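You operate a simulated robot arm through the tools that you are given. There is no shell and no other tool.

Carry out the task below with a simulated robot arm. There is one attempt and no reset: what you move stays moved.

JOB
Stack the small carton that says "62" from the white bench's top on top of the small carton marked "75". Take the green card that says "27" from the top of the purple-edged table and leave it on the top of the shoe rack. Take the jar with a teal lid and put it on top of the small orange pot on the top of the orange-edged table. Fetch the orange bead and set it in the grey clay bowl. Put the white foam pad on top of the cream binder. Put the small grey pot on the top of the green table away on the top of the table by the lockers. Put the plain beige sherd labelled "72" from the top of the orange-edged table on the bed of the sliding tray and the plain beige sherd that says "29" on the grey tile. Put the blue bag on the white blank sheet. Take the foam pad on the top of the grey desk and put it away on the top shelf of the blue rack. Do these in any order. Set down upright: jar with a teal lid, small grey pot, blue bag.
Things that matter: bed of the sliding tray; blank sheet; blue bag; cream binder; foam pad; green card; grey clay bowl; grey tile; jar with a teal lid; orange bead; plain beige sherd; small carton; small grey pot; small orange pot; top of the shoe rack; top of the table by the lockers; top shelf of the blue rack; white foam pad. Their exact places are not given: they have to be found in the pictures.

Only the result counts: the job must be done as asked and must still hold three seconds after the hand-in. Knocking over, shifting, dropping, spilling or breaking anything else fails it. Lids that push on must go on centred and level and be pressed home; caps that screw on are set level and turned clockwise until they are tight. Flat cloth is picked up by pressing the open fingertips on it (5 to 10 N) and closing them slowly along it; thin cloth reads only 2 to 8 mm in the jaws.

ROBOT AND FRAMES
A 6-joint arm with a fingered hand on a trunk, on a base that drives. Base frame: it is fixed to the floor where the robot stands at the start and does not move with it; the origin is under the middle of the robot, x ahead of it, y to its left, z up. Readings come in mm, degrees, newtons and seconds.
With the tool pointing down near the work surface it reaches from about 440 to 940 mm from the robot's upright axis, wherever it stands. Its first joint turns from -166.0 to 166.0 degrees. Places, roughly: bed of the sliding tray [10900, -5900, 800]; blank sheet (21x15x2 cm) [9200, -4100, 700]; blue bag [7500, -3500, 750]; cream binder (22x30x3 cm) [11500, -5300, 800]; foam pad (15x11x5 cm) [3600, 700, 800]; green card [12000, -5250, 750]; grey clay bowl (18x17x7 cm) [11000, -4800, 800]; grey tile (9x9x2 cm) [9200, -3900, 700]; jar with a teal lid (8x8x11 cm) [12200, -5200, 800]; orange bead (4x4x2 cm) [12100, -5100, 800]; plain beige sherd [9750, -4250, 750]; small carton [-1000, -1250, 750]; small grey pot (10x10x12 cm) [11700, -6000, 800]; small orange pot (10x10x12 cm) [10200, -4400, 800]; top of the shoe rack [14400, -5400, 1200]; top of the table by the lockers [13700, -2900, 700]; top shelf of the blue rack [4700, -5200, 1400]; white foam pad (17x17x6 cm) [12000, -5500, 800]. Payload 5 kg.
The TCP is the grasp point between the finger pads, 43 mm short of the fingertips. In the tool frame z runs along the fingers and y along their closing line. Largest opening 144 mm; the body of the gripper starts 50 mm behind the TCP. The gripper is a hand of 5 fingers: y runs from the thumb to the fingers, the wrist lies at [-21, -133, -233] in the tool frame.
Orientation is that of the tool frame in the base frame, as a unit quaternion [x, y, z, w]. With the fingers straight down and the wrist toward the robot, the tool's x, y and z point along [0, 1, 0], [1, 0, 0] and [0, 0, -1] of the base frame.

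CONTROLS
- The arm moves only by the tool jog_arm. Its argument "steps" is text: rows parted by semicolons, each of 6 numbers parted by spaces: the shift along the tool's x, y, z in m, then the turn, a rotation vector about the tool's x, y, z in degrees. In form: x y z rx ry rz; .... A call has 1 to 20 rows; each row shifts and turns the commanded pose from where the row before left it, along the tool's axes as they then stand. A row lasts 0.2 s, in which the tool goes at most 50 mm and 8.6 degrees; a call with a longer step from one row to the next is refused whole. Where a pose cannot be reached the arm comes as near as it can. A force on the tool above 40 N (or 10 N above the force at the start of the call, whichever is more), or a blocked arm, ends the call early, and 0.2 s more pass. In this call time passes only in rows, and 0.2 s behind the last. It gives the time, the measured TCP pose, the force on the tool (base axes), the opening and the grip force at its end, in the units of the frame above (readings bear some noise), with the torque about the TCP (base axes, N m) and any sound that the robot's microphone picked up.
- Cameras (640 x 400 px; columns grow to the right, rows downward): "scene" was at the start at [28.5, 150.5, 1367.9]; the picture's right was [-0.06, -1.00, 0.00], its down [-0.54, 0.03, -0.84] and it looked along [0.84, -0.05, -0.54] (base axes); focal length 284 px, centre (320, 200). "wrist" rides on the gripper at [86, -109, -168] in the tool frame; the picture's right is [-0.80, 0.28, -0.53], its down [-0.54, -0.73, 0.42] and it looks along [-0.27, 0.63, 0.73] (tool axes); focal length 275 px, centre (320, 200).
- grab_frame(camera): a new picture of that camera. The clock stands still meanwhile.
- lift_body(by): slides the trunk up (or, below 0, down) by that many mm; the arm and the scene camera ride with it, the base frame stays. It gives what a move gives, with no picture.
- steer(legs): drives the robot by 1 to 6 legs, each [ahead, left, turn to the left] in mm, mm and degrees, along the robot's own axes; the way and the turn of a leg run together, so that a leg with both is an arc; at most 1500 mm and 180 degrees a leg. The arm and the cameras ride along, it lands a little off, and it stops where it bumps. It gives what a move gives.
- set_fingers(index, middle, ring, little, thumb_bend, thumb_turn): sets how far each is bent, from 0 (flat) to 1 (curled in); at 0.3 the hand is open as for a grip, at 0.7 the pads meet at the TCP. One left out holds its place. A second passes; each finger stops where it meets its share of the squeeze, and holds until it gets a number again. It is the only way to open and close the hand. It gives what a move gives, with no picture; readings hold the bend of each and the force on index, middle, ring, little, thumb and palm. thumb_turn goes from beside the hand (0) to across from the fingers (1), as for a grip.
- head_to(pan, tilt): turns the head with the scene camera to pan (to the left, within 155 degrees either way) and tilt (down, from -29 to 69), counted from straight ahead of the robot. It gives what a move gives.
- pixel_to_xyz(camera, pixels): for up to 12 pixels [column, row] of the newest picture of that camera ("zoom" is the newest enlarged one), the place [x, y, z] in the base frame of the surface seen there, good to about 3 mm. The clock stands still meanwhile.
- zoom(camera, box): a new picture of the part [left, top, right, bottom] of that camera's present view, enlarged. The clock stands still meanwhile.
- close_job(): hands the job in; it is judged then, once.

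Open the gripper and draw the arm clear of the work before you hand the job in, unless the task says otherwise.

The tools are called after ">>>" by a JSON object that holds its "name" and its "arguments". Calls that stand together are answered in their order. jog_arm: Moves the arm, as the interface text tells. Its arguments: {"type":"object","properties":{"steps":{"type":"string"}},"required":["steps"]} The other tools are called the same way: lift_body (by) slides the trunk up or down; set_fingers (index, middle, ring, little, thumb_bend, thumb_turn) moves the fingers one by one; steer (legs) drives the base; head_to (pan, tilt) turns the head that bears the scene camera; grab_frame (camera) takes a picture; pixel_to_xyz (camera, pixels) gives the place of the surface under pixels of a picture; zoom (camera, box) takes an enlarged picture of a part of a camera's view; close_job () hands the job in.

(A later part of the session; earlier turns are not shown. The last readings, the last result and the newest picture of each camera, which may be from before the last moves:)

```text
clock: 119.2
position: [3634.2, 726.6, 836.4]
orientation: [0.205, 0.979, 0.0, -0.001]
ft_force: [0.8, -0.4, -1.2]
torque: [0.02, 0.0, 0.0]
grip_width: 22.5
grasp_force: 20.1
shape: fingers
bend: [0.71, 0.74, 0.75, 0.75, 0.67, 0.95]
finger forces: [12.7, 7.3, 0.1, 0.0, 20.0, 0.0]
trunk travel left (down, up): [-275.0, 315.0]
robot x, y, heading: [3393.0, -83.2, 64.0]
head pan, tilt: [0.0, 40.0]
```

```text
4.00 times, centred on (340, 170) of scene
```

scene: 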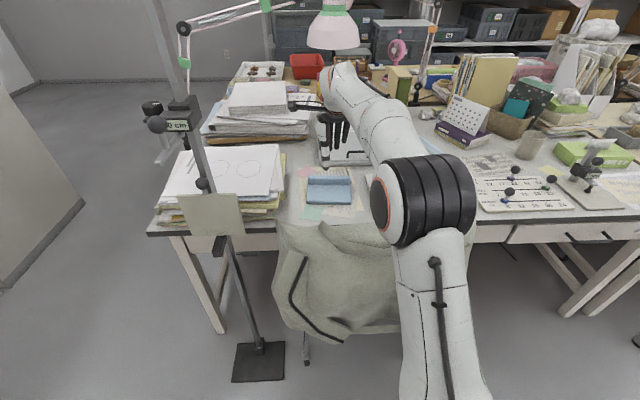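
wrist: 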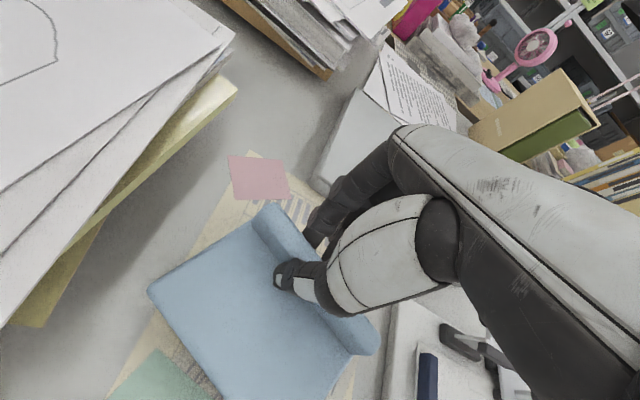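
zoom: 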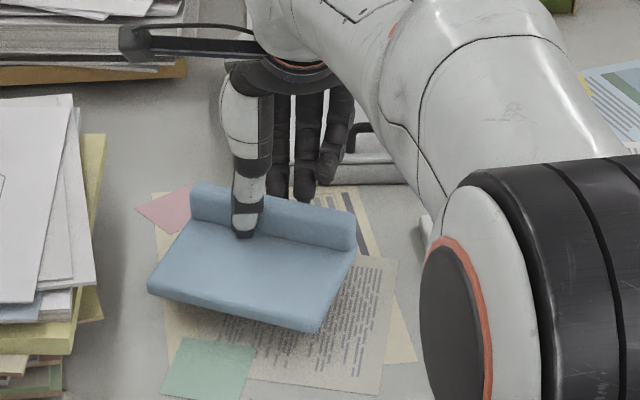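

The pad is held with 20 N though tipped slightly to the right. I raise it clear, then draw it back over the coat toward the robot.

>>> {"name": "jog_arm", "arguments": {"steps": "0 0 -0.03 0 0 0;0 0 -0.04 0 0 0;0 0 -0.04 0 0 0;0 0 -0.04 0 0 0;0 -0.03 -0.02 0 0 0;0 -0.04 -0.01 0 0 0;0 -0.04 -0.01 0 0 0;0 -0.04 -0.01 0 0 0;0 -0.04 0 0 0 0;0 -0.04 0 0 0 0;0 -0.04 0 0 0 0;0 -0.03 0 0 0 0"}}

>>> {"name": "grab_frame", "arguments": {"camera": "scene"}}

>>> {"name": "grab_frame", "arguments": {"camera": "wrist"}}

```text
clock: 121.8
position: [3516.8, 453.3, 1037.8]
orientation: [0.206, 0.979, 0.0, -0.001]
ft_force: [-0.6, 0.9, -1.1]
torque: [-0.01, -0.02, -0.01]
grip_width: 22.3
grasp_force: 20.2
shape: fingers
bend: [0.71, 0.74, 0.75, 0.75, 0.67, 0.95]
finger forces: [12.6, 7.3, 0.0, 0.0, 19.8, 0.1]
trunk travel left (down, up): [-275.0, 315.0]
robot x, y, heading: [3394.6, -87.0, 63.9]
head pan, tilt: [0.0, 40.0]
```

```text
taken
```

scene: 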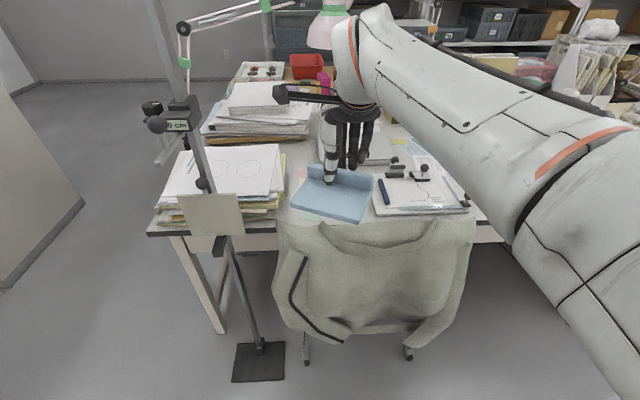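

```text
taken
```

wrist: 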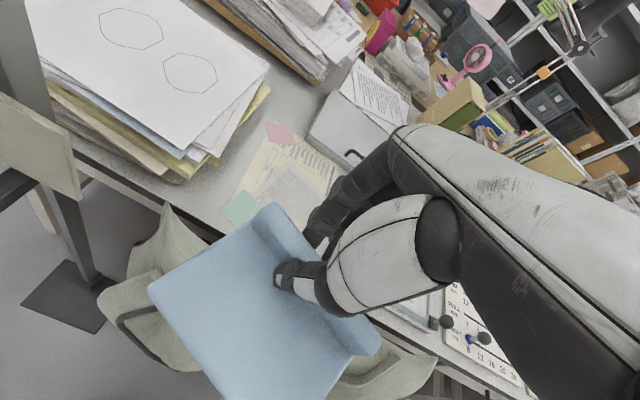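

I raise the trunk for travel (the rack shelf is high), square up, and back out of the channel the way I came.

>>> {"name": "lift_body", "arguments": {"by": 280}}

>>> {"name": "steer", "arguments": {"legs": [[0, 0, 2.4], [0, 950, 0], [-1200, 0, 0]]}}

```text
clock: 124.6
position: [3517.3, 453.1, 1317.6]
orientation: [0.205, 0.979, 0.0, -0.001]
ft_force: [1.2, -0.1, -0.3]
torque: [0.03, -0.01, -0.03]
grip_width: 22.5
grasp_force: 19.7
shape: fingers
bend: [0.71, 0.74, 0.75, 0.75, 0.67, 0.95]
finger forces: [12.5, 7.3, 0.0, 0.1, 19.9, 0.0]
trunk travel left (down, up): [-555.0, 35.0]
robot x, y, heading: [3395.5, -83.5, 64.1]
head pan, tilt: [0.0, 40.0]
```

```text
clock: 127.2
position: [3271.3, 555.8, 1317.4]
orientation: [0.195, 0.981, 0.0, 0.001]
ft_force: [5.0, -4.0, -0.6]
torque: [0.36, 0.43, -0.23]
grip_width: 22.5
grasp_force: 23.0
shape: fingers
bend: [0.71, 0.74, 0.75, 0.75, 0.67, 0.95]
finger forces: [18.1, 7.1, 0.0, 0.1, 19.3, 0.8]
trunk travel left (down, up): [-555.0, 35.0]
robot x, y, heading: [3160.0, 19.0, 66.3]
head pan, tilt: [0.0, 40.0]
stopped in leg 2: the force on the tool passed its limit at 85 N (the readings are from after the stop); the commanded pose is now the measured one
```

The extended hand struck the stand's pole on the way. I look at once.

>>> {"name": "grab_frame", "arguments": {"camera": "scene"}}

>>> {"name": "grab_frame", "arguments": {"camera": "wrist"}}

```text
taken
```

scene: 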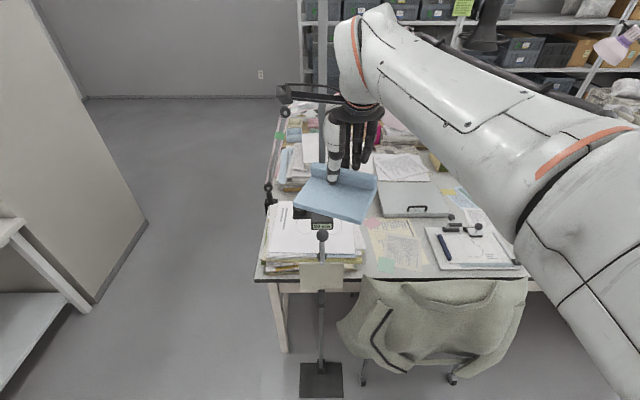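

```text
taken
```

wrist: 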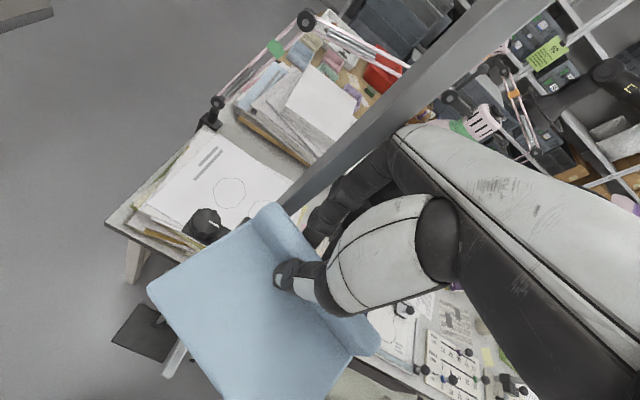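

The pole stands right behind the ridge and fingers. I compare its place with the earlier measurement.

>>> {"name": "zoom", "arguments": {"camera": "scene", "box": [270, 220, 370, 400]}}

>>> {"name": "pixel_to_xyz", "arguments": {"camera": "scene", "pixels": [[321, 355], [321, 340], [302, 366], [340, 366], [302, 395], [342, 395], [321, 275], [365, 375]]}}

>>> {"name": "pixel_to_xyz", "arguments": {"camera": "wrist", "pixels": [[300, 190], [350, 145], [420, 90], [490, 25], [320, 225], [205, 225]]}}

```text
2.22 times, centred on (320, 310) of scene
```

zoom: 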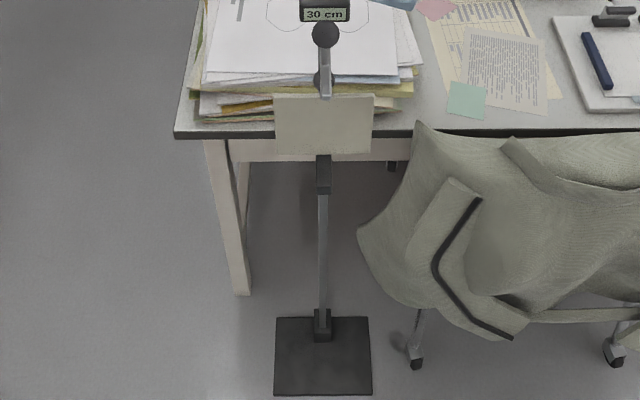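

```text
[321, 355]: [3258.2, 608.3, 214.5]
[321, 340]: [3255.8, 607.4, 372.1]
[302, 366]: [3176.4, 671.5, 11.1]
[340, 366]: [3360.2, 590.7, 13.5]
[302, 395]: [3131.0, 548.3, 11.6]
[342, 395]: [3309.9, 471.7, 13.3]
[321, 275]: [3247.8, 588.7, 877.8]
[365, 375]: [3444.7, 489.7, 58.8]
```

```text
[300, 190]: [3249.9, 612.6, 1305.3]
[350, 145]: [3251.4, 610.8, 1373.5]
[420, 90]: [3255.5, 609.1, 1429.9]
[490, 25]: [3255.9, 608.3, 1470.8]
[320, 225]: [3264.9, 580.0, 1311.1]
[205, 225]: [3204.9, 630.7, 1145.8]
```

The pole reads the same place as before ((3251,612) both times) and is still upright, so nothing shifted. I first draw the hand straight back from it, then turn right so the arm points away before leaving.

>>> {"name": "jog_arm", "arguments": {"steps": "-0.005 -0.015 0 0 0 0;-0.01 -0.03 0 0 0 0;-0.01 -0.03 0 0 0 0;-0.01 -0.03 0 0 0 0"}}

>>> {"name": "grab_frame", "arguments": {"camera": "wrist"}}

```text
clock: 128.2
position: [3262.9, 445.4, 1317.4]
orientation: [0.193, 0.981, -0.001, 0.002]
ft_force: [0.7, -0.4, -0.9]
torque: [0.04, 0.01, -0.01]
grip_width: 22.5
grasp_force: 19.7
shape: fingers
bend: [0.71, 0.74, 0.75, 0.75, 0.67, 0.95]
finger forces: [12.4, 7.0, 0.1, 0.0, 19.4, 0.1]
trunk travel left (down, up): [-555.0, 35.0]
robot x, y, heading: [3161.9, 14.8, 66.3]
head pan, tilt: [0.0, 40.0]
```

```text
taken
```

wrist: 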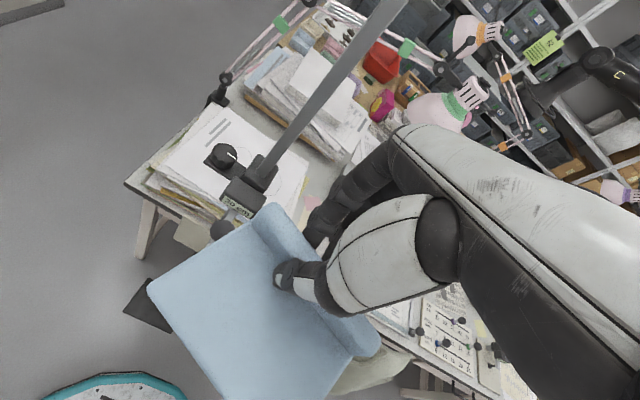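

Clear of the pole now. I check its place once more and turn right.

>>> {"name": "pixel_to_xyz", "arguments": {"camera": "wrist", "pixels": [[320, 105], [285, 150], [350, 60], [380, 20]]}}

>>> {"name": "steer", "arguments": {"legs": [[0, 0, -90]]}}

```text
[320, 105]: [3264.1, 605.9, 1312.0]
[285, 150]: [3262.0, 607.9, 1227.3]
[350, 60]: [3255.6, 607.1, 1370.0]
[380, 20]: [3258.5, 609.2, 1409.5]
```

```text
clock: 132.4
position: [3588.3, -93.1, 1316.9]
orientation: [0.835, 0.55, -0.003, 0.001]
ft_force: [0.2, -0.2, 0.1]
torque: [-0.02, -0.02, 0.01]
grip_width: 22.2
grasp_force: 18.8
shape: fingers
bend: [0.71, 0.74, 0.75, 0.75, 0.67, 0.95]
finger forces: [12.2, 6.6, 0.0, 0.0, 18.8, 0.0]
trunk travel left (down, up): [-555.0, 35.0]
robot x, y, heading: [3161.5, 17.2, -24.7]
head pan, tilt: [0.0, 40.0]
```

The pole is unmoved. I back out of the channel and cross to the right-hand aisle.

>>> {"name": "steer", "arguments": {"legs": [[-700, 0, 1.1], [0, -1500, 0], [0, -1500, 0]]}}

>>> {"name": "head_to", "arguments": {"pan": 0, "tilt": 15}}

>>> {"name": "grab_frame", "arguments": {"camera": "scene"}}

>>> {"name": "head_to", "arguments": {"pan": -40, "tilt": 15}}

>>> {"name": "grab_frame", "arguments": {"camera": "scene"}}

```text
clock: 150.5
position: [1727.5, -2583.7, 1316.2]
orientation: [0.835, 0.55, -0.002, 0.0]
ft_force: [0.1, 0.0, -0.4]
torque: [0.01, 0.02, 0.0]
grip_width: 22.4
grasp_force: 19.3
shape: fingers
bend: [0.71, 0.74, 0.75, 0.75, 0.67, 0.95]
finger forces: [12.2, 6.6, 0.0, 0.0, 18.8, 0.0]
trunk travel left (down, up): [-555.0, 35.0]
robot x, y, heading: [1298.8, -2472.9, -24.5]
head pan, tilt: [0.0, 40.0]
```

```text
clock: 151.4
position: [1727.5, -2582.5, 1317.2]
orientation: [0.836, 0.549, -0.003, 0.0]
ft_force: [0.0, 0.6, -0.7]
torque: [-0.03, 0.03, 0.01]
grip_width: 22.5
grasp_force: 18.8
shape: fingers
bend: [0.71, 0.74, 0.75, 0.75, 0.67, 0.95]
finger forces: [12.3, 6.6, 0.0, 0.0, 18.9, 0.0]
trunk travel left (down, up): [-555.0, 35.0]
robot x, y, heading: [1298.0, -2475.4, -24.5]
head pan, tilt: [0.0, 15.0]
```

```text
taken
```

scene: 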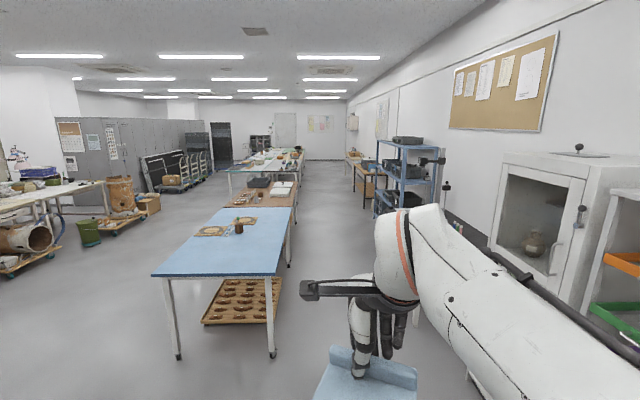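

```text
clock: 152.5
position: [1727.9, -2583.4, 1316.9]
orientation: [0.835, 0.55, -0.002, 0.001]
ft_force: [-0.6, -0.9, -0.6]
torque: [0.0, 0.0, 0.0]
grip_width: 22.5
grasp_force: 18.6
shape: fingers
bend: [0.71, 0.74, 0.75, 0.75, 0.67, 0.95]
finger forces: [12.2, 6.6, 0.0, 0.1, 18.9, 0.0]
trunk travel left (down, up): [-555.0, 35.0]
robot x, y, heading: [1299.8, -2472.9, -24.8]
head pan, tilt: [-40.0, 15.0]
```

```text
taken
```

scene: 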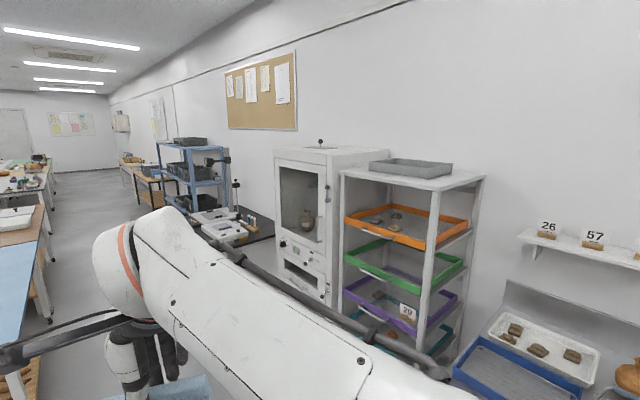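

I measure the right-hand furniture and rack from this frame.

>>> {"name": "pixel_to_xyz", "arguments": {"camera": "scene", "pixels": [[190, 146], [215, 150], [160, 150], [187, 185], [210, 140], [263, 240], [178, 200], [345, 200], [285, 270], [48, 318], [140, 200], [290, 160]]}}

>>> {"name": "zoom", "arguments": {"camera": "scene", "box": [120, 110, 300, 260]}}

>>> {"name": "head_to", "arguments": {"pan": 0, "tilt": 15}}

>>> {"name": "grab_frame", "arguments": {"camera": "scene"}}

>>> {"name": "pixel_to_xyz", "arguments": {"camera": "scene", "pixels": [[275, 275], [152, 273], [293, 195], [240, 228], [273, 352], [178, 355], [300, 152], [355, 170], [440, 195], [290, 265]]}}

```text
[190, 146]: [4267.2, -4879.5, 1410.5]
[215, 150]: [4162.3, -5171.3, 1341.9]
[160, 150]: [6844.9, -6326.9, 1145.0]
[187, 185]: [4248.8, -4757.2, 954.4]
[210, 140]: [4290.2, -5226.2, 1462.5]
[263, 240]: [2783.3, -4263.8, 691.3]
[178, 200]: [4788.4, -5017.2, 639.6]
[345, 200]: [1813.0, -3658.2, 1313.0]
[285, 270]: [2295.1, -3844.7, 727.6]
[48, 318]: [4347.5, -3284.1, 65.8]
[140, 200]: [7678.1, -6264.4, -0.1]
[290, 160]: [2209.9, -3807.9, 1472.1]
```

```text
2.67 times, centred on (210, 185) of scene
```

zoom: 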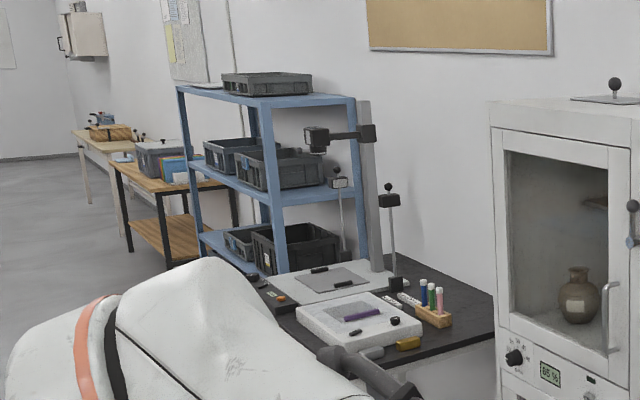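

```text
clock: 153.6
position: [1726.9, -2583.8, 1315.8]
orientation: [0.835, 0.55, -0.002, 0.001]
ft_force: [-0.6, 0.2, -0.9]
torque: [-0.02, 0.02, 0.0]
grip_width: 22.2
grasp_force: 18.8
shape: fingers
bend: [0.71, 0.74, 0.75, 0.75, 0.67, 0.95]
finger forces: [12.2, 6.6, 0.0, 0.0, 18.8, 0.0]
trunk travel left (down, up): [-555.0, 35.0]
robot x, y, heading: [1302.1, -2473.9, -24.6]
head pan, tilt: [0.0, 15.0]
```

```text
taken
```

scene: 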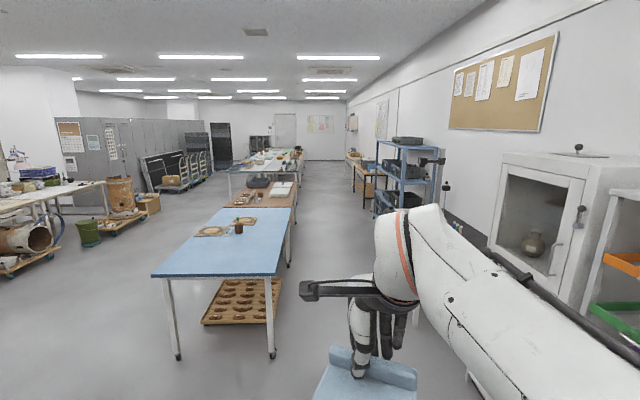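

```text
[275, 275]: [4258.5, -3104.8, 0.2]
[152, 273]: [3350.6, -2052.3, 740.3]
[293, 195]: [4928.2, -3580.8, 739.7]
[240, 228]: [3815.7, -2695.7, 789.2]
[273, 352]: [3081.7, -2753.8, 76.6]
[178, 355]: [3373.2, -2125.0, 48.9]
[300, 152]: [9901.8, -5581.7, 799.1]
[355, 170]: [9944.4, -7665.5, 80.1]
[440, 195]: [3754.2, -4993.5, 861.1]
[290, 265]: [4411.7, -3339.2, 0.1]
```

The aisle between the tables (right edge v≈-1320) and wall furniture (v≈-2600) is 1280 mm wide. I drive along its middle toward the blue rack.

>>> {"name": "steer", "arguments": {"legs": [[1400, -60, 1.0], [1400, -60, 0], [1200, -60, 0]]}}

>>> {"name": "head_to", "arguments": {"pan": -60, "tilt": 15}}

>>> {"name": "grab_frame", "arguments": {"camera": "scene"}}

```text
clock: 172.8
position: [5220.0, -4554.4, 1316.7]
orientation: [0.854, 0.521, -0.003, 0.001]
ft_force: [-0.2, 0.2, 0.6]
torque: [0.01, 0.0, 0.0]
grip_width: 22.1
grasp_force: 18.9
shape: fingers
bend: [0.71, 0.74, 0.75, 0.75, 0.67, 0.95]
finger forces: [12.2, 6.6, 0.0, 0.0, 18.9, 0.1]
trunk travel left (down, up): [-555.0, 35.0]
robot x, y, heading: [4804.4, -4421.0, -28.7]
head pan, tilt: [0.0, 15.0]
```

```text
clock: 174.1
position: [5220.7, -4553.7, 1317.6]
orientation: [0.853, 0.522, -0.003, 0.001]
ft_force: [0.0, -0.3, 0.4]
torque: [0.03, -0.02, -0.01]
grip_width: 22.3
grasp_force: 19.4
shape: fingers
bend: [0.71, 0.74, 0.75, 0.75, 0.67, 0.95]
finger forces: [12.2, 6.6, 0.0, 0.0, 18.9, 0.0]
trunk travel left (down, up): [-555.0, 35.0]
robot x, y, heading: [4800.1, -4414.6, -28.6]
head pan, tilt: [-60.0, 15.0]
```

```text
taken
```

scene: 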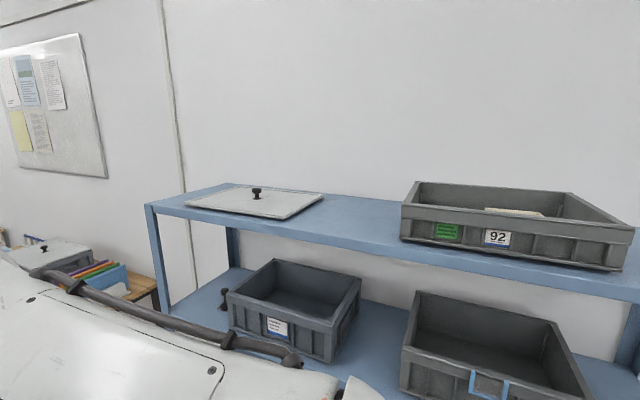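

The rack's top shelf has a lid at left, a tray "92" at right and a free gap between. I measure it.

>>> {"name": "pixel_to_xyz", "arguments": {"camera": "scene", "pixels": [[148, 205], [300, 235], [390, 255], [360, 210], [330, 215], [345, 235], [400, 240], [282, 218], [322, 197], [370, 225], [410, 205], [345, 197]]}}

```text
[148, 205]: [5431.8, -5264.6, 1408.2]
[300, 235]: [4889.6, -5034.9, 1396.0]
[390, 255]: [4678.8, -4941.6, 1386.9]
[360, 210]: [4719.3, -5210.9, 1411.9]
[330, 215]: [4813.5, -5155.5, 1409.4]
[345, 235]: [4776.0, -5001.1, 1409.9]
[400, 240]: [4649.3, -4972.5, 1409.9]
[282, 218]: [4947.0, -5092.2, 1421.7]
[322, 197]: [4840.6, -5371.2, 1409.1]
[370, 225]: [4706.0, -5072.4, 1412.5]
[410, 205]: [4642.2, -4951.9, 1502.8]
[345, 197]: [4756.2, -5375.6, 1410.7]
```

The free spot is u≈6260–6575, v≈-2680…-3030, z 1410. I step back from the rack, turn to face it, then look again.

>>> {"name": "steer", "arguments": {"legs": [[130, 210, 0], [0, 0, -85]]}}

>>> {"name": "head_to", "arguments": {"pan": 0, "tilt": 20}}

>>> {"name": "grab_frame", "arguments": {"camera": "scene"}}

```text
clock: 179.6
position: [4915.2, -4723.3, 1317.5]
orientation: [0.981, -0.193, -0.001, -0.001]
ft_force: [0.2, 0.7, 0.2]
torque: [-0.01, 0.0, -0.02]
grip_width: 21.8
grasp_force: 18.1
shape: fingers
bend: [0.71, 0.74, 0.75, 0.75, 0.67, 0.95]
finger forces: [12.1, 6.5, 0.0, 0.0, 18.5, 0.1]
trunk travel left (down, up): [-555.0, 35.0]
robot x, y, heading: [5017.1, -4292.8, -113.7]
head pan, tilt: [-60.0, 15.0]
```

```text
clock: 180.8
position: [4916.5, -4724.6, 1316.6]
orientation: [0.981, -0.193, -0.001, -0.001]
ft_force: [-0.7, 0.1, -0.6]
torque: [-0.03, -0.01, 0.02]
grip_width: 21.9
grasp_force: 18.1
shape: fingers
bend: [0.71, 0.74, 0.75, 0.75, 0.67, 0.95]
finger forces: [12.1, 6.4, 0.0, 0.0, 18.5, 0.0]
trunk travel left (down, up): [-555.0, 35.0]
robot x, y, heading: [5017.3, -4291.2, -113.6]
head pan, tilt: [0.0, 20.0]
```

```text
taken
```

scene: 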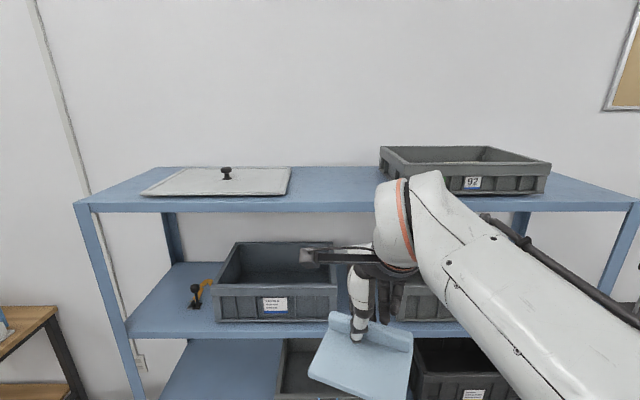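

I check how the pad hangs in the grip.

>>> {"name": "zoom", "arguments": {"camera": "scene", "box": [290, 240, 430, 400]}}

>>> {"name": "pixel_to_xyz", "arguments": {"camera": "scene", "pixels": [[312, 372], [405, 396], [330, 325], [410, 350], [335, 316], [408, 337], [355, 370], [290, 185], [383, 172], [380, 160], [335, 190], [335, 172]]}}

```text
2.50 times, centred on (360, 320) of scene
```

zoom: 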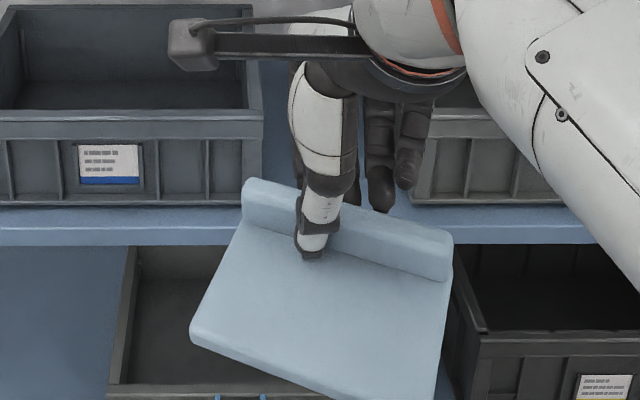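

```text
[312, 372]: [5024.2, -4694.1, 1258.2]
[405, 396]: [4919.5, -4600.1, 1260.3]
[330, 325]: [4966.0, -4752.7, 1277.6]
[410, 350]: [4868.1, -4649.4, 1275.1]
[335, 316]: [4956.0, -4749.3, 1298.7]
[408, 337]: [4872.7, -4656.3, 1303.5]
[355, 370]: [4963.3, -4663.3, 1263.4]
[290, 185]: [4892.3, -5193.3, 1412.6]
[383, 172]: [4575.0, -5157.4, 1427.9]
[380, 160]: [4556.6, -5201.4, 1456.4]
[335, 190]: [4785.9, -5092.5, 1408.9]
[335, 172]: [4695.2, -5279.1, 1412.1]
```

The pad is yawed about 25° and sags a little at the front, which still fits the 315 mm gap. I raise the arm to carry it above shelf height.

>>> {"name": "lift_body", "arguments": {"by": 35}}

>>> {"name": "jog_arm", "arguments": {"steps": "0 0 -0.04 0 0 0;0 0 -0.04 0 0 0;0 0 -0.04 0 0 0;0 0 -0.04 0 0 0;0 0 -0.04 0 0 0"}}

>>> {"name": "grab_frame", "arguments": {"camera": "scene"}}

```text
clock: 181.6
position: [4914.4, -4723.9, 1352.3]
orientation: [0.981, -0.192, -0.002, -0.001]
ft_force: [-0.9, -0.4, -1.1]
torque: [-0.01, 0.01, -0.04]
grip_width: 22.2
grasp_force: 18.5
shape: fingers
bend: [0.71, 0.74, 0.75, 0.75, 0.67, 0.95]
finger forces: [12.1, 6.4, 0.1, 0.1, 18.5, 0.0]
trunk travel left (down, up): [-590.0, 0.0]
robot x, y, heading: [5016.1, -4292.8, -113.6]
head pan, tilt: [0.0, 20.0]
```

```text
clock: 182.8
position: [4915.6, -4722.9, 1552.3]
orientation: [0.982, -0.191, -0.001, -0.002]
ft_force: [0.1, -0.7, -0.6]
torque: [-0.02, 0.0, 0.0]
grip_width: 22.0
grasp_force: 18.3
shape: fingers
bend: [0.71, 0.74, 0.75, 0.75, 0.67, 0.95]
finger forces: [12.0, 6.5, 0.1, 0.1, 18.6, 0.0]
trunk travel left (down, up): [-590.0, 0.0]
robot x, y, heading: [5016.2, -4297.1, -113.7]
head pan, tilt: [0.0, 20.0]
```

```text
taken
```

scene: 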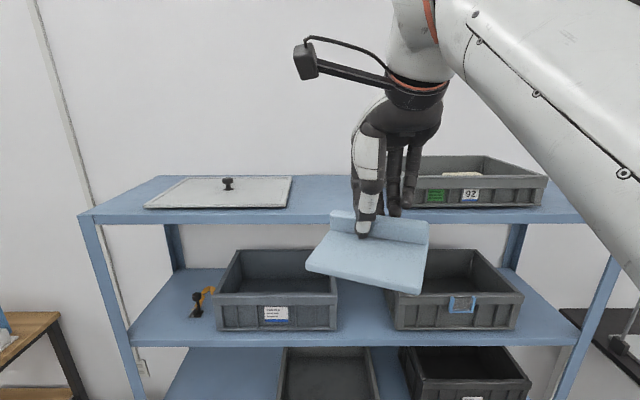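

The pad is now above shelf level. I drive ahead 300 mm, then measure again.

>>> {"name": "steer", "arguments": {"legs": [[300, 0, 0]]}}

>>> {"name": "grab_frame", "arguments": {"camera": "scene"}}

>>> {"name": "pixel_to_xyz", "arguments": {"camera": "scene", "pixels": [[300, 220], [300, 200], [340, 190], [420, 200], [405, 190], [290, 160], [360, 270], [420, 290], [320, 260]]}}

>>> {"name": "grab_frame", "arguments": {"camera": "wrist"}}

```text
clock: 184.9
position: [4794.4, -4998.4, 1552.1]
orientation: [0.981, -0.193, -0.003, -0.001]
ft_force: [0.1, -1.1, -0.8]
torque: [0.05, -0.04, 0.02]
grip_width: 21.9
grasp_force: 18.2
shape: fingers
bend: [0.71, 0.74, 0.75, 0.75, 0.67, 0.95]
finger forces: [12.1, 6.5, 0.0, 0.0, 18.5, 0.1]
trunk travel left (down, up): [-590.0, 0.0]
robot x, y, heading: [4898.5, -4569.5, -113.8]
head pan, tilt: [0.0, 20.0]
```

```text
taken
```

scene: 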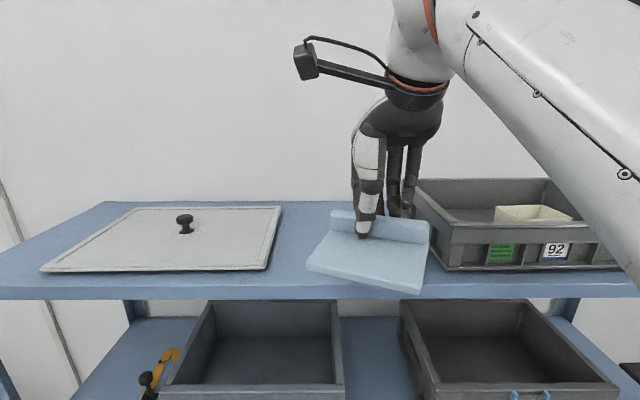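

```text
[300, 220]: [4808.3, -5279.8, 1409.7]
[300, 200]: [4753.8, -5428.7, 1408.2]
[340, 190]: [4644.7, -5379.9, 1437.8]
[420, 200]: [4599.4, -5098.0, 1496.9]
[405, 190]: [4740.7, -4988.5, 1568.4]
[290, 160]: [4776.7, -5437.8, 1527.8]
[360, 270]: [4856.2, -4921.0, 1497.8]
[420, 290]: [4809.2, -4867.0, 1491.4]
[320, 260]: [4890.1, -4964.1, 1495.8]
```

```text
taken
```

wrist: 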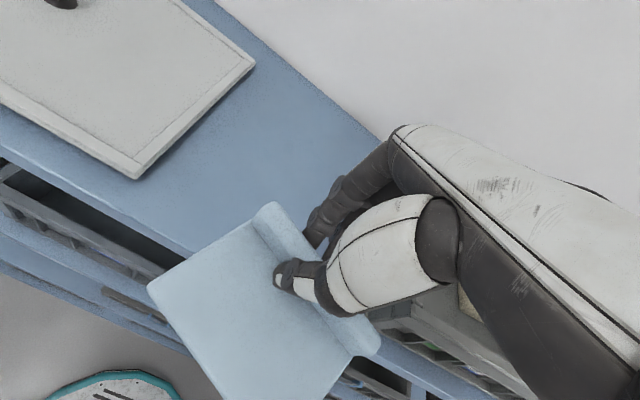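

Shelf and gap are as measured. I shift 35 mm left and extend 177 mm over the free spot.

>>> {"name": "jog_arm", "arguments": {"steps": "0.012 0.035 0 0 0 0;0.012 0.035 0 0 0 0;0.011 0.036 0 0 0 0;0 0.036 0 0 0 0;0 0.035 0 0 0 0"}}

>>> {"name": "grab_frame", "arguments": {"camera": "scene"}}

>>> {"name": "grab_frame", "arguments": {"camera": "wrist"}}

```text
clock: 186.1
position: [4762.1, -5175.6, 1549.2]
orientation: [0.981, -0.194, -0.002, -0.002]
ft_force: [-0.8, -0.7, -0.7]
torque: [0.07, -0.03, -0.01]
grip_width: 22.0
grasp_force: 18.7
shape: fingers
bend: [0.71, 0.74, 0.75, 0.75, 0.67, 0.95]
finger forces: [12.0, 6.5, 0.0, 0.1, 18.7, 0.0]
trunk travel left (down, up): [-590.0, 0.0]
robot x, y, heading: [4897.4, -4566.0, -113.9]
head pan, tilt: [0.0, 20.0]
```

```text
taken
```

scene: 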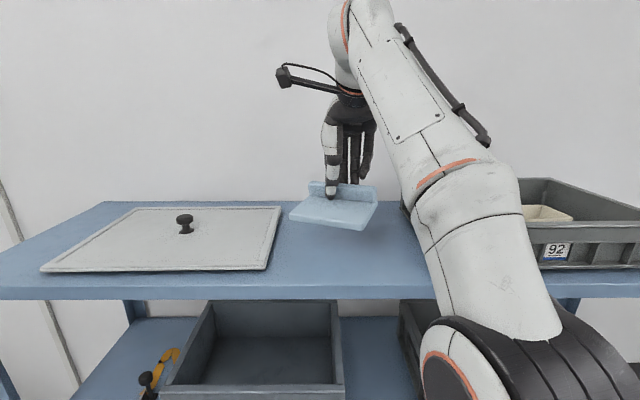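

```text
taken
```

wrist: 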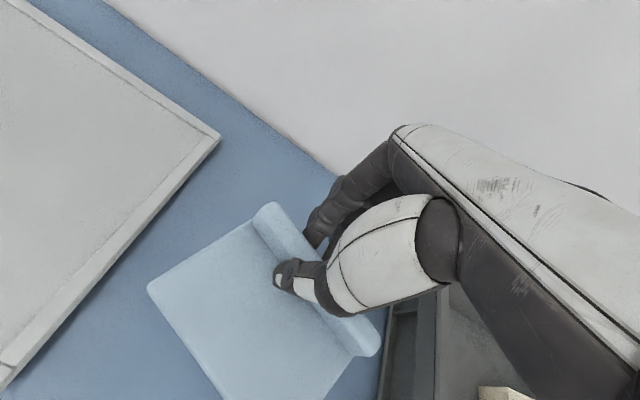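

I check forearm height over tray 92 and the pad's clearance to the lid before lowering.

>>> {"name": "pixel_to_xyz", "arguments": {"camera": "scene", "pixels": [[440, 200], [430, 250], [500, 200], [490, 300], [450, 330], [405, 120], [480, 140]]}}

>>> {"name": "pixel_to_xyz", "arguments": {"camera": "wrist", "pixels": [[150, 287], [265, 208], [378, 350], [330, 390], [215, 140], [120, 260], [390, 330], [225, 398]]}}

```text
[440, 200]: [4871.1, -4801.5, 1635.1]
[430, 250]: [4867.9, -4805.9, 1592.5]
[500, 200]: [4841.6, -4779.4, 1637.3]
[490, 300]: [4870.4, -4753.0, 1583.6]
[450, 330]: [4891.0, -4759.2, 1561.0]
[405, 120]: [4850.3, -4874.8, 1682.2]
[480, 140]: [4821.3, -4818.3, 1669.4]
```

```text
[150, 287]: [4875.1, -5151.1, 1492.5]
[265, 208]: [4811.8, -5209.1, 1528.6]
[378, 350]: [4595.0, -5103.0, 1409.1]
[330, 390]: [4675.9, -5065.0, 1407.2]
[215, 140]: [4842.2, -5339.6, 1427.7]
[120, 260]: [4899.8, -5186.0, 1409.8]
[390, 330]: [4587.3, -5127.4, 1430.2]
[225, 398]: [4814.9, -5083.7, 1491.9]
```

Everything is clear. I lower 58 mm, then creep to contact.

>>> {"name": "jog_arm", "arguments": {"steps": "0 0 0.02 0 0 0;0 0 0.02 0 0 0;0 0 0.015 0 0 0;0 0 0.003 0 0 0"}}

>>> {"name": "jog_arm", "arguments": {"steps": "0 0 0.004 0 0 0;0 0 0.004 0 0 0;0 0 0.003 0 0 0"}}

>>> {"name": "grab_frame", "arguments": {"camera": "wrist"}}

```text
clock: 187.1
position: [4762.1, -5175.6, 1493.6]
orientation: [0.981, -0.193, -0.002, -0.002]
ft_force: [-0.5, 0.5, 0.0]
torque: [-0.03, 0.02, 0.0]
grip_width: 21.9
grasp_force: 18.8
shape: fingers
bend: [0.71, 0.74, 0.75, 0.75, 0.67, 0.95]
finger forces: [12.1, 6.5, 0.0, 0.1, 18.6, 0.0]
trunk travel left (down, up): [-590.0, 0.0]
robot x, y, heading: [4898.4, -4566.1, -113.7]
head pan, tilt: [0.0, 20.0]
```

```text
clock: 187.9
position: [4759.7, -5174.0, 1483.0]
orientation: [0.981, -0.194, -0.002, -0.001]
ft_force: [-0.8, 0.4, -0.5]
torque: [0.0, -0.05, -0.03]
grip_width: 21.8
grasp_force: 18.8
shape: fingers
bend: [0.71, 0.74, 0.75, 0.75, 0.67, 0.95]
finger forces: [12.4, 6.2, 0.0, 0.1, 18.5, 0.0]
trunk travel left (down, up): [-590.0, 0.0]
robot x, y, heading: [4896.5, -4567.6, -113.8]
head pan, tilt: [0.0, 20.0]
```

```text
taken
```

wrist: 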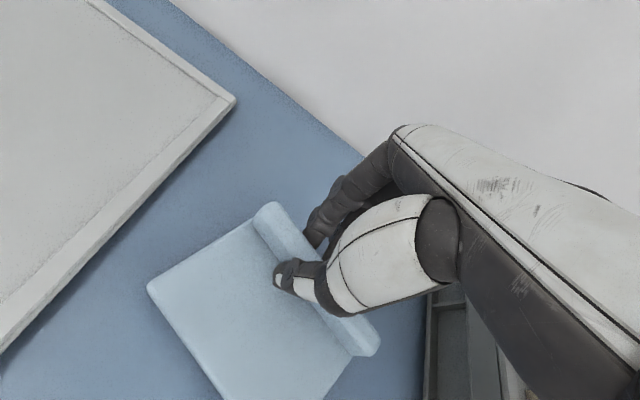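

I continue creeping down until the pad bears on the shelf.

>>> {"name": "jog_arm", "arguments": {"steps": "0 0 0.003 0 0 0;0 0 0.003 0 0 0"}}

>>> {"name": "jog_arm", "arguments": {"steps": "0 0 0.003 0 0 0;0 0 0.003 0 0 0"}}

>>> {"name": "pixel_to_xyz", "arguments": {"camera": "wrist", "pixels": [[155, 288], [260, 212], [225, 390], [370, 350], [300, 380], [220, 300]]}}

```text
clock: 188.5
position: [4760.3, -5173.4, 1477.7]
orientation: [0.981, -0.194, -0.003, -0.001]
ft_force: [0.4, 1.0, 1.8]
torque: [0.04, -0.09, 0.0]
grip_width: 21.9
grasp_force: 18.8
shape: fingers
bend: [0.71, 0.74, 0.75, 0.75, 0.67, 0.95]
finger forces: [12.4, 6.5, 0.1, 0.0, 18.5, 0.1]
trunk travel left (down, up): [-590.0, 0.0]
robot x, y, heading: [4896.8, -4571.0, -113.7]
head pan, tilt: [0.0, 20.0]
```

```text
clock: 189.1
position: [4760.6, -5173.5, 1472.8]
orientation: [0.981, -0.194, -0.002, 0.001]
ft_force: [-0.2, 0.0, 10.6]
torque: [0.18, -0.2, 0.12]
grip_width: 21.9
grasp_force: 21.2
shape: fingers
bend: [0.71, 0.74, 0.75, 0.75, 0.68, 0.95]
finger forces: [12.3, 8.8, 0.8, 0.0, 20.9, 0.0]
trunk travel left (down, up): [-590.0, 0.0]
robot x, y, heading: [4898.3, -4566.8, -113.7]
head pan, tilt: [0.0, 20.0]
```

```text
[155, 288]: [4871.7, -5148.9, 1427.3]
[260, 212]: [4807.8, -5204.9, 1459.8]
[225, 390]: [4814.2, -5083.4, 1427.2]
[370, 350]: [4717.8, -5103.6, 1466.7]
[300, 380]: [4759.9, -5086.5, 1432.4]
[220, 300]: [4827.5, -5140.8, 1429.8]
```

The pad bears on the shelf (flat at z≈1428). I ease up 2 mm and open the fingers.

>>> {"name": "jog_arm", "arguments": {"steps": "0 0 -0.003 0 0 0"}}

>>> {"name": "set_fingers", "arguments": {"index": 0.5, "middle": 0.5, "ring": 0.5, "little": 0.5, "thumb_bend": 0.5}}

>>> {"name": "jog_arm", "arguments": {"steps": "0 0 -0.01 0 0 0;0 0 -0.02 0 0 0;0 0 -0.03 0 0 0;0 0 -0.03 0 0 0"}}

>>> {"name": "grab_frame", "arguments": {"camera": "scene"}}

>>> {"name": "grab_frame", "arguments": {"camera": "wrist"}}

```text
clock: 189.5
position: [4761.1, -5174.2, 1473.0]
orientation: [0.981, -0.194, -0.002, -0.002]
ft_force: [-0.4, 0.4, 2.9]
torque: [0.12, -0.13, 0.06]
grip_width: 21.7
grasp_force: 20.3
shape: fingers
bend: [0.71, 0.74, 0.75, 0.75, 0.68, 0.95]
finger forces: [12.0, 7.8, 0.7, 0.0, 20.0, 0.0]
trunk travel left (down, up): [-590.0, 0.0]
robot x, y, heading: [4893.1, -4569.5, -113.5]
head pan, tilt: [0.0, 20.0]
```

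```text
clock: 190.5
position: [4761.3, -5175.4, 1472.7]
orientation: [0.981, -0.193, -0.003, -0.001]
ft_force: [-0.4, 0.0, -0.2]
torque: [0.03, 0.0, -0.01]
grip_width: 78.1
grasp_force: 0.0
shape: fingers
bend: [0.5, 0.5, 0.5, 0.5, 0.5, 0.97]
finger forces: [0.0, 0.0, 0.1, 0.1, 0.0, 0.0]
trunk travel left (down, up): [-590.0, 0.0]
robot x, y, heading: [4898.3, -4568.3, -113.8]
head pan, tilt: [0.0, 20.0]
```

```text
clock: 191.5
position: [4761.4, -5173.7, 1565.2]
orientation: [0.981, -0.193, -0.002, -0.002]
ft_force: [-0.1, -0.5, -0.6]
torque: [0.04, 0.01, 0.01]
grip_width: 78.3
grasp_force: 0.0
shape: fingers
bend: [0.5, 0.5, 0.5, 0.5, 0.5, 0.97]
finger forces: [0.0, 0.0, 0.0, 0.0, 0.1, 0.0]
trunk travel left (down, up): [-590.0, 0.0]
robot x, y, heading: [4895.3, -4566.5, -113.6]
head pan, tilt: [0.0, 20.0]
```

```text
taken
```

scene: 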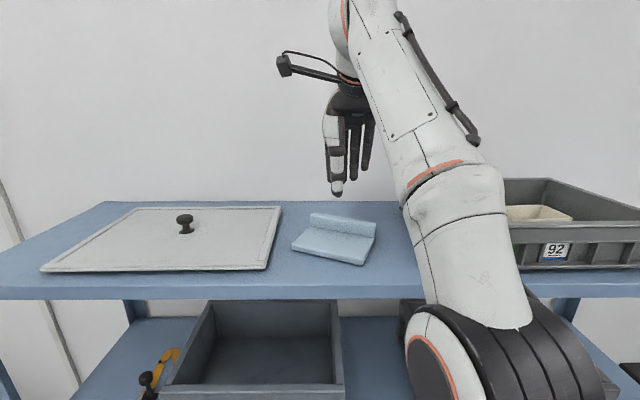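

```text
taken
```

wrist: 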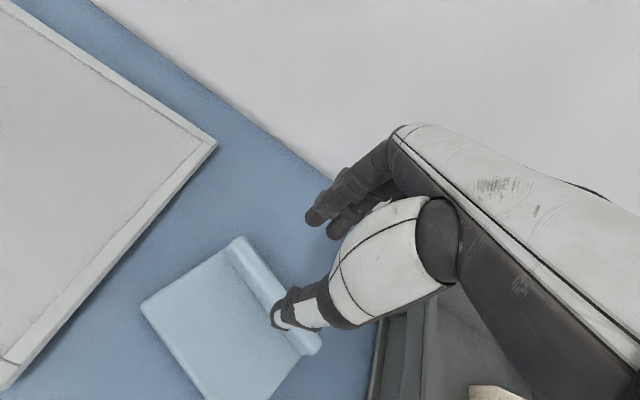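

The pad lies on the top shelf. I draw the arm back, back off from the rack and turn to face down the aisle.

>>> {"name": "jog_arm", "arguments": {"steps": "0 -0.036 -0.005 0 0 0;0 -0.036 0 0 0 0;0 -0.036 0 0 0 0;0 -0.036 0 0 0 0;0 -0.036 0 0 0 0"}}

>>> {"name": "steer", "arguments": {"legs": [[-310, 0, 0], [0, 0, 89]]}}

>>> {"name": "set_fingers", "arguments": {"index": 0.3, "middle": 0.3, "ring": 0.3, "little": 0.3, "thumb_bend": 0.3}}

>>> {"name": "head_to", "arguments": {"pan": 20, "tilt": 18}}

>>> {"name": "grab_frame", "arguments": {"camera": "scene"}}

```text
clock: 192.7
position: [4830.3, -5004.8, 1569.9]
orientation: [0.981, -0.193, -0.002, 0.0]
ft_force: [0.4, 0.3, 0.2]
torque: [0.0, 0.02, 0.0]
grip_width: 78.4
grasp_force: 0.1
shape: fingers
bend: [0.5, 0.5, 0.5, 0.5, 0.5, 0.97]
finger forces: [0.0, 0.0, 0.1, 0.1, 0.1, 0.0]
trunk travel left (down, up): [-590.0, 0.0]
robot x, y, heading: [4895.4, -4568.7, -113.6]
head pan, tilt: [0.0, 20.0]
```

```text
clock: 198.4
position: [5455.1, -4388.4, 1569.6]
orientation: [0.85, 0.526, -0.003, 0.001]
ft_force: [0.8, 0.1, 0.2]
torque: [-0.01, 0.02, 0.04]
grip_width: 78.2
grasp_force: 0.1
shape: fingers
bend: [0.5, 0.5, 0.5, 0.5, 0.5, 0.97]
finger forces: [0.0, 0.1, 0.0, 0.0, 0.0, 0.1]
trunk travel left (down, up): [-590.0, 0.0]
robot x, y, heading: [5017.8, -4292.0, -27.8]
head pan, tilt: [0.0, 20.0]
```

```text
clock: 199.4
position: [5453.0, -4389.3, 1568.6]
orientation: [0.85, 0.526, -0.002, 0.0]
ft_force: [-0.1, 0.4, 0.1]
torque: [0.0, 0.01, 0.0]
grip_width: 149.0
grasp_force: 0.1
shape: fingers
bend: [0.3, 0.3, 0.3, 0.3, 0.3, 0.97]
finger forces: [0.0, 0.0, 0.0, 0.0, 0.1, 0.0]
trunk travel left (down, up): [-590.0, 0.0]
robot x, y, heading: [5017.5, -4290.2, -28.0]
head pan, tilt: [0.0, 20.0]
```

```text
clock: 200.2
position: [5453.9, -4388.1, 1569.9]
orientation: [0.85, 0.526, -0.003, 0.001]
ft_force: [0.1, -0.2, 0.0]
torque: [0.02, 0.0, 0.01]
grip_width: 149.0
grasp_force: 0.1
shape: fingers
bend: [0.3, 0.3, 0.3, 0.3, 0.3, 0.97]
finger forces: [0.0, 0.0, 0.0, 0.1, 0.0, 0.1]
trunk travel left (down, up): [-590.0, 0.0]
robot x, y, heading: [5016.0, -4288.3, -28.0]
head pan, tilt: [20.0, 18.0]
```

```text
taken
```

scene: 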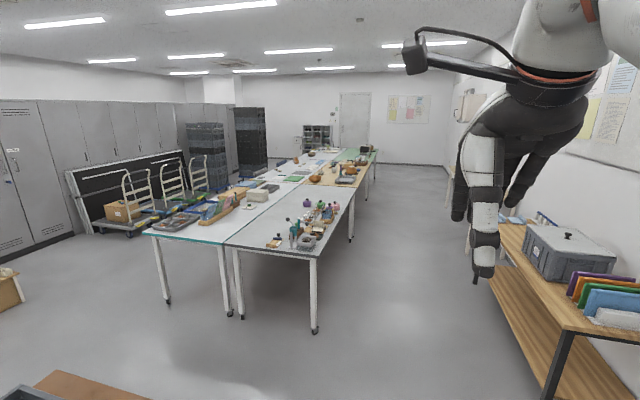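

A table island lies ahead. I zoom in to find the named things.

>>> {"name": "zoom", "arguments": {"camera": "scene", "box": [140, 130, 400, 290]}}

>>> {"name": "pixel_to_xyz", "arguments": {"camera": "scene", "pixels": [[148, 235], [227, 245], [318, 256], [352, 190], [228, 318], [314, 330], [165, 300], [377, 155], [290, 235], [200, 222]]}}

```text
2.46 times, centred on (270, 210) of scene
```

zoom: 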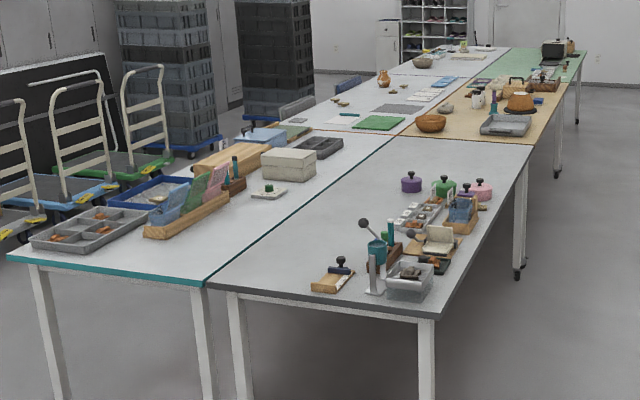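

```text
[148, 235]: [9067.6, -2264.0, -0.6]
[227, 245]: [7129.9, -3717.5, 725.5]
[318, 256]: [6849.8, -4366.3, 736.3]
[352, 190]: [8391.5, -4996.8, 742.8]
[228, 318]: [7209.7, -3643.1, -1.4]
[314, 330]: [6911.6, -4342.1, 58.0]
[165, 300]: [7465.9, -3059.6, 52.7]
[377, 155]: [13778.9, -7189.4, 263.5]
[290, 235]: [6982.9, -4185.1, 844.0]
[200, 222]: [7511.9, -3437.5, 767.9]
```

The blue bag stands in the wooden rack at zoom (170,205) on the teal-edged table. I measure the carts on the left and the brown table's end.

>>> {"name": "pixel_to_xyz", "arguments": {"camera": "scene", "pixels": [[60, 374], [130, 398], [157, 215], [130, 235], [190, 200], [215, 190], [20, 305], [10, 280], [225, 188]]}}

>>> {"name": "jog_arm", "arguments": {"steps": "0 0 0.04 0 0 0;0 0 0.04 0 0 0;0 0 0.04 0 0 0;0 0 0.04 0 0 0;0 0 0.04 0 0 0;0 0 0.04 0 0 0"}}

>>> {"name": "head_to", "arguments": {"pan": 50, "tilt": 18}}

>>> {"name": "grab_frame", "arguments": {"camera": "scene"}}

```text
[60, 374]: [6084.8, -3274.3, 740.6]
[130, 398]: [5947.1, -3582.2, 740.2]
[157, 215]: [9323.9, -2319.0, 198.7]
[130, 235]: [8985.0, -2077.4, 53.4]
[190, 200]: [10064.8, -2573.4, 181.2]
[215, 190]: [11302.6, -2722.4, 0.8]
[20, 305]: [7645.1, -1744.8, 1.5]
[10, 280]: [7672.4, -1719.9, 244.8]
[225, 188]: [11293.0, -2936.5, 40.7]
```

```text
clock: 201.6
position: [5457.3, -4390.3, 1329.8]
orientation: [0.851, 0.525, -0.001, 0.001]
ft_force: [0.1, -0.3, 0.5]
torque: [0.0, -0.01, 0.01]
grip_width: 149.2
grasp_force: 0.1
shape: fingers
bend: [0.3, 0.3, 0.3, 0.3, 0.3, 0.97]
finger forces: [0.0, 0.1, 0.0, 0.0, 0.1, 0.1]
trunk travel left (down, up): [-590.0, 0.0]
robot x, y, heading: [5019.3, -4287.1, -27.9]
head pan, tilt: [20.0, 18.0]
```

```text
clock: 202.6
position: [5457.6, -4391.1, 1331.5]
orientation: [0.85, 0.526, -0.002, 0.0]
ft_force: [-0.7, 0.7, -0.8]
torque: [0.0, -0.01, 0.02]
grip_width: 149.4
grasp_force: 0.0
shape: fingers
bend: [0.3, 0.3, 0.3, 0.3, 0.3, 0.97]
finger forces: [0.0, 0.1, 0.0, 0.0, 0.0, 0.1]
trunk travel left (down, up): [-590.0, 0.0]
robot x, y, heading: [5019.3, -4289.7, -28.2]
head pan, tilt: [50.0, 18.0]
```

```text
taken
```

scene: 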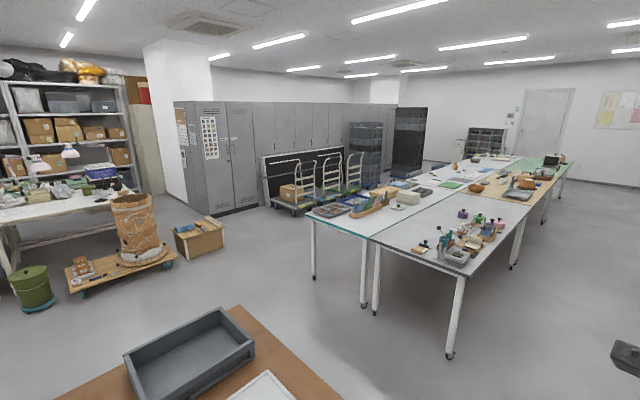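

The left aisle (v 118…1400) is wide enough and the gap before the island is u 6890–8026. I drive ahead, then strafe left into that gap to face the bag.

>>> {"name": "steer", "arguments": {"legs": [[0, 0, 4.5], [1130, 0, 0], [0, 1300, 0], [0, 430, 0]]}}

>>> {"name": "head_to", "arguments": {"pan": 0, "tilt": 40}}

>>> {"name": "grab_frame", "arguments": {"camera": "scene"}}

```text
clock: 217.2
position: [7186.3, -3231.5, 1328.8]
orientation: [0.828, 0.561, -0.003, 0.001]
ft_force: [0.6, 1.8, -0.3]
torque: [-0.01, -0.02, 0.02]
grip_width: 149.2
grasp_force: 0.1
shape: fingers
bend: [0.3, 0.3, 0.3, 0.3, 0.3, 0.97]
finger forces: [0.0, 0.0, 0.0, 0.0, 0.1, 0.0]
trunk travel left (down, up): [-590.0, 0.0]
robot x, y, heading: [6744.7, -3166.9, -23.5]
head pan, tilt: [50.0, 18.0]
```

```text
clock: 218.3
position: [7187.0, -3232.6, 1329.9]
orientation: [0.828, 0.561, -0.003, 0.001]
ft_force: [-0.8, 0.3, -0.2]
torque: [0.02, -0.02, 0.03]
grip_width: 149.5
grasp_force: 0.2
shape: fingers
bend: [0.3, 0.3, 0.3, 0.3, 0.3, 0.97]
finger forces: [0.1, 0.0, 0.0, 0.0, 0.0, 0.0]
trunk travel left (down, up): [-590.0, 0.0]
robot x, y, heading: [6745.1, -3167.5, -23.4]
head pan, tilt: [0.0, 40.0]
```

```text
taken
```

scene: 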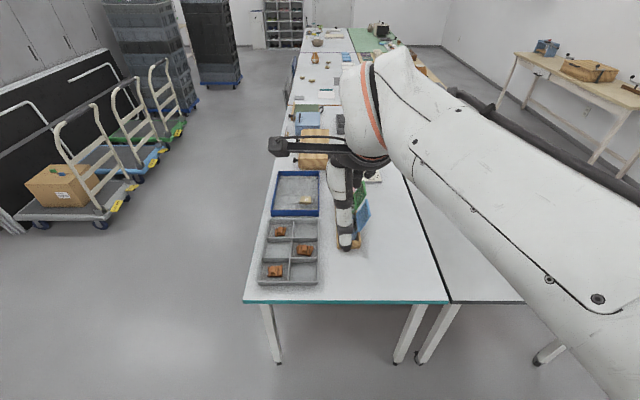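

The hand hides the bag rack from the head camera; I check the wrist view and zoom.

>>> {"name": "grab_frame", "arguments": {"camera": "wrist"}}

>>> {"name": "zoom", "arguments": {"camera": "scene", "box": [240, 100, 400, 300]}}

```text
taken
```

wrist: 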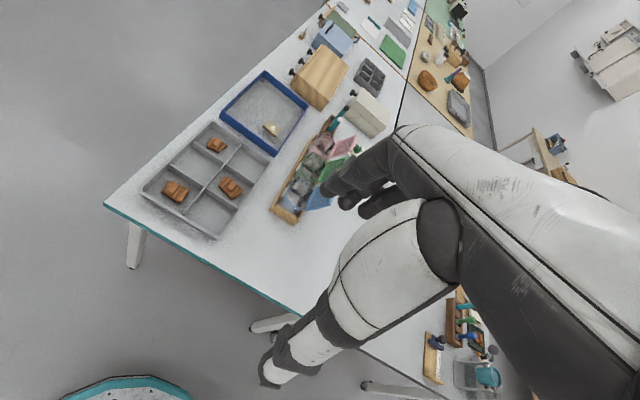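

```text
2.00 times, centred on (320, 200) of scene
```

zoom: 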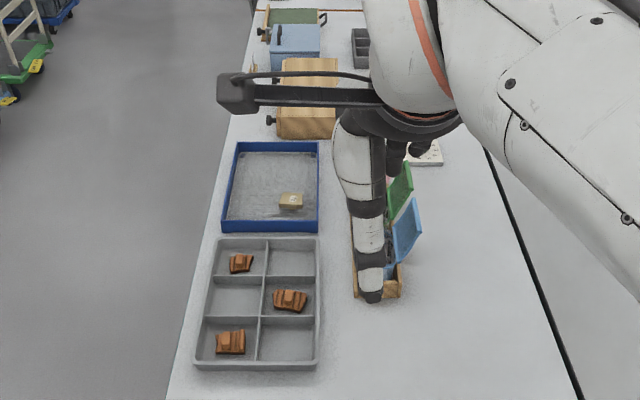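

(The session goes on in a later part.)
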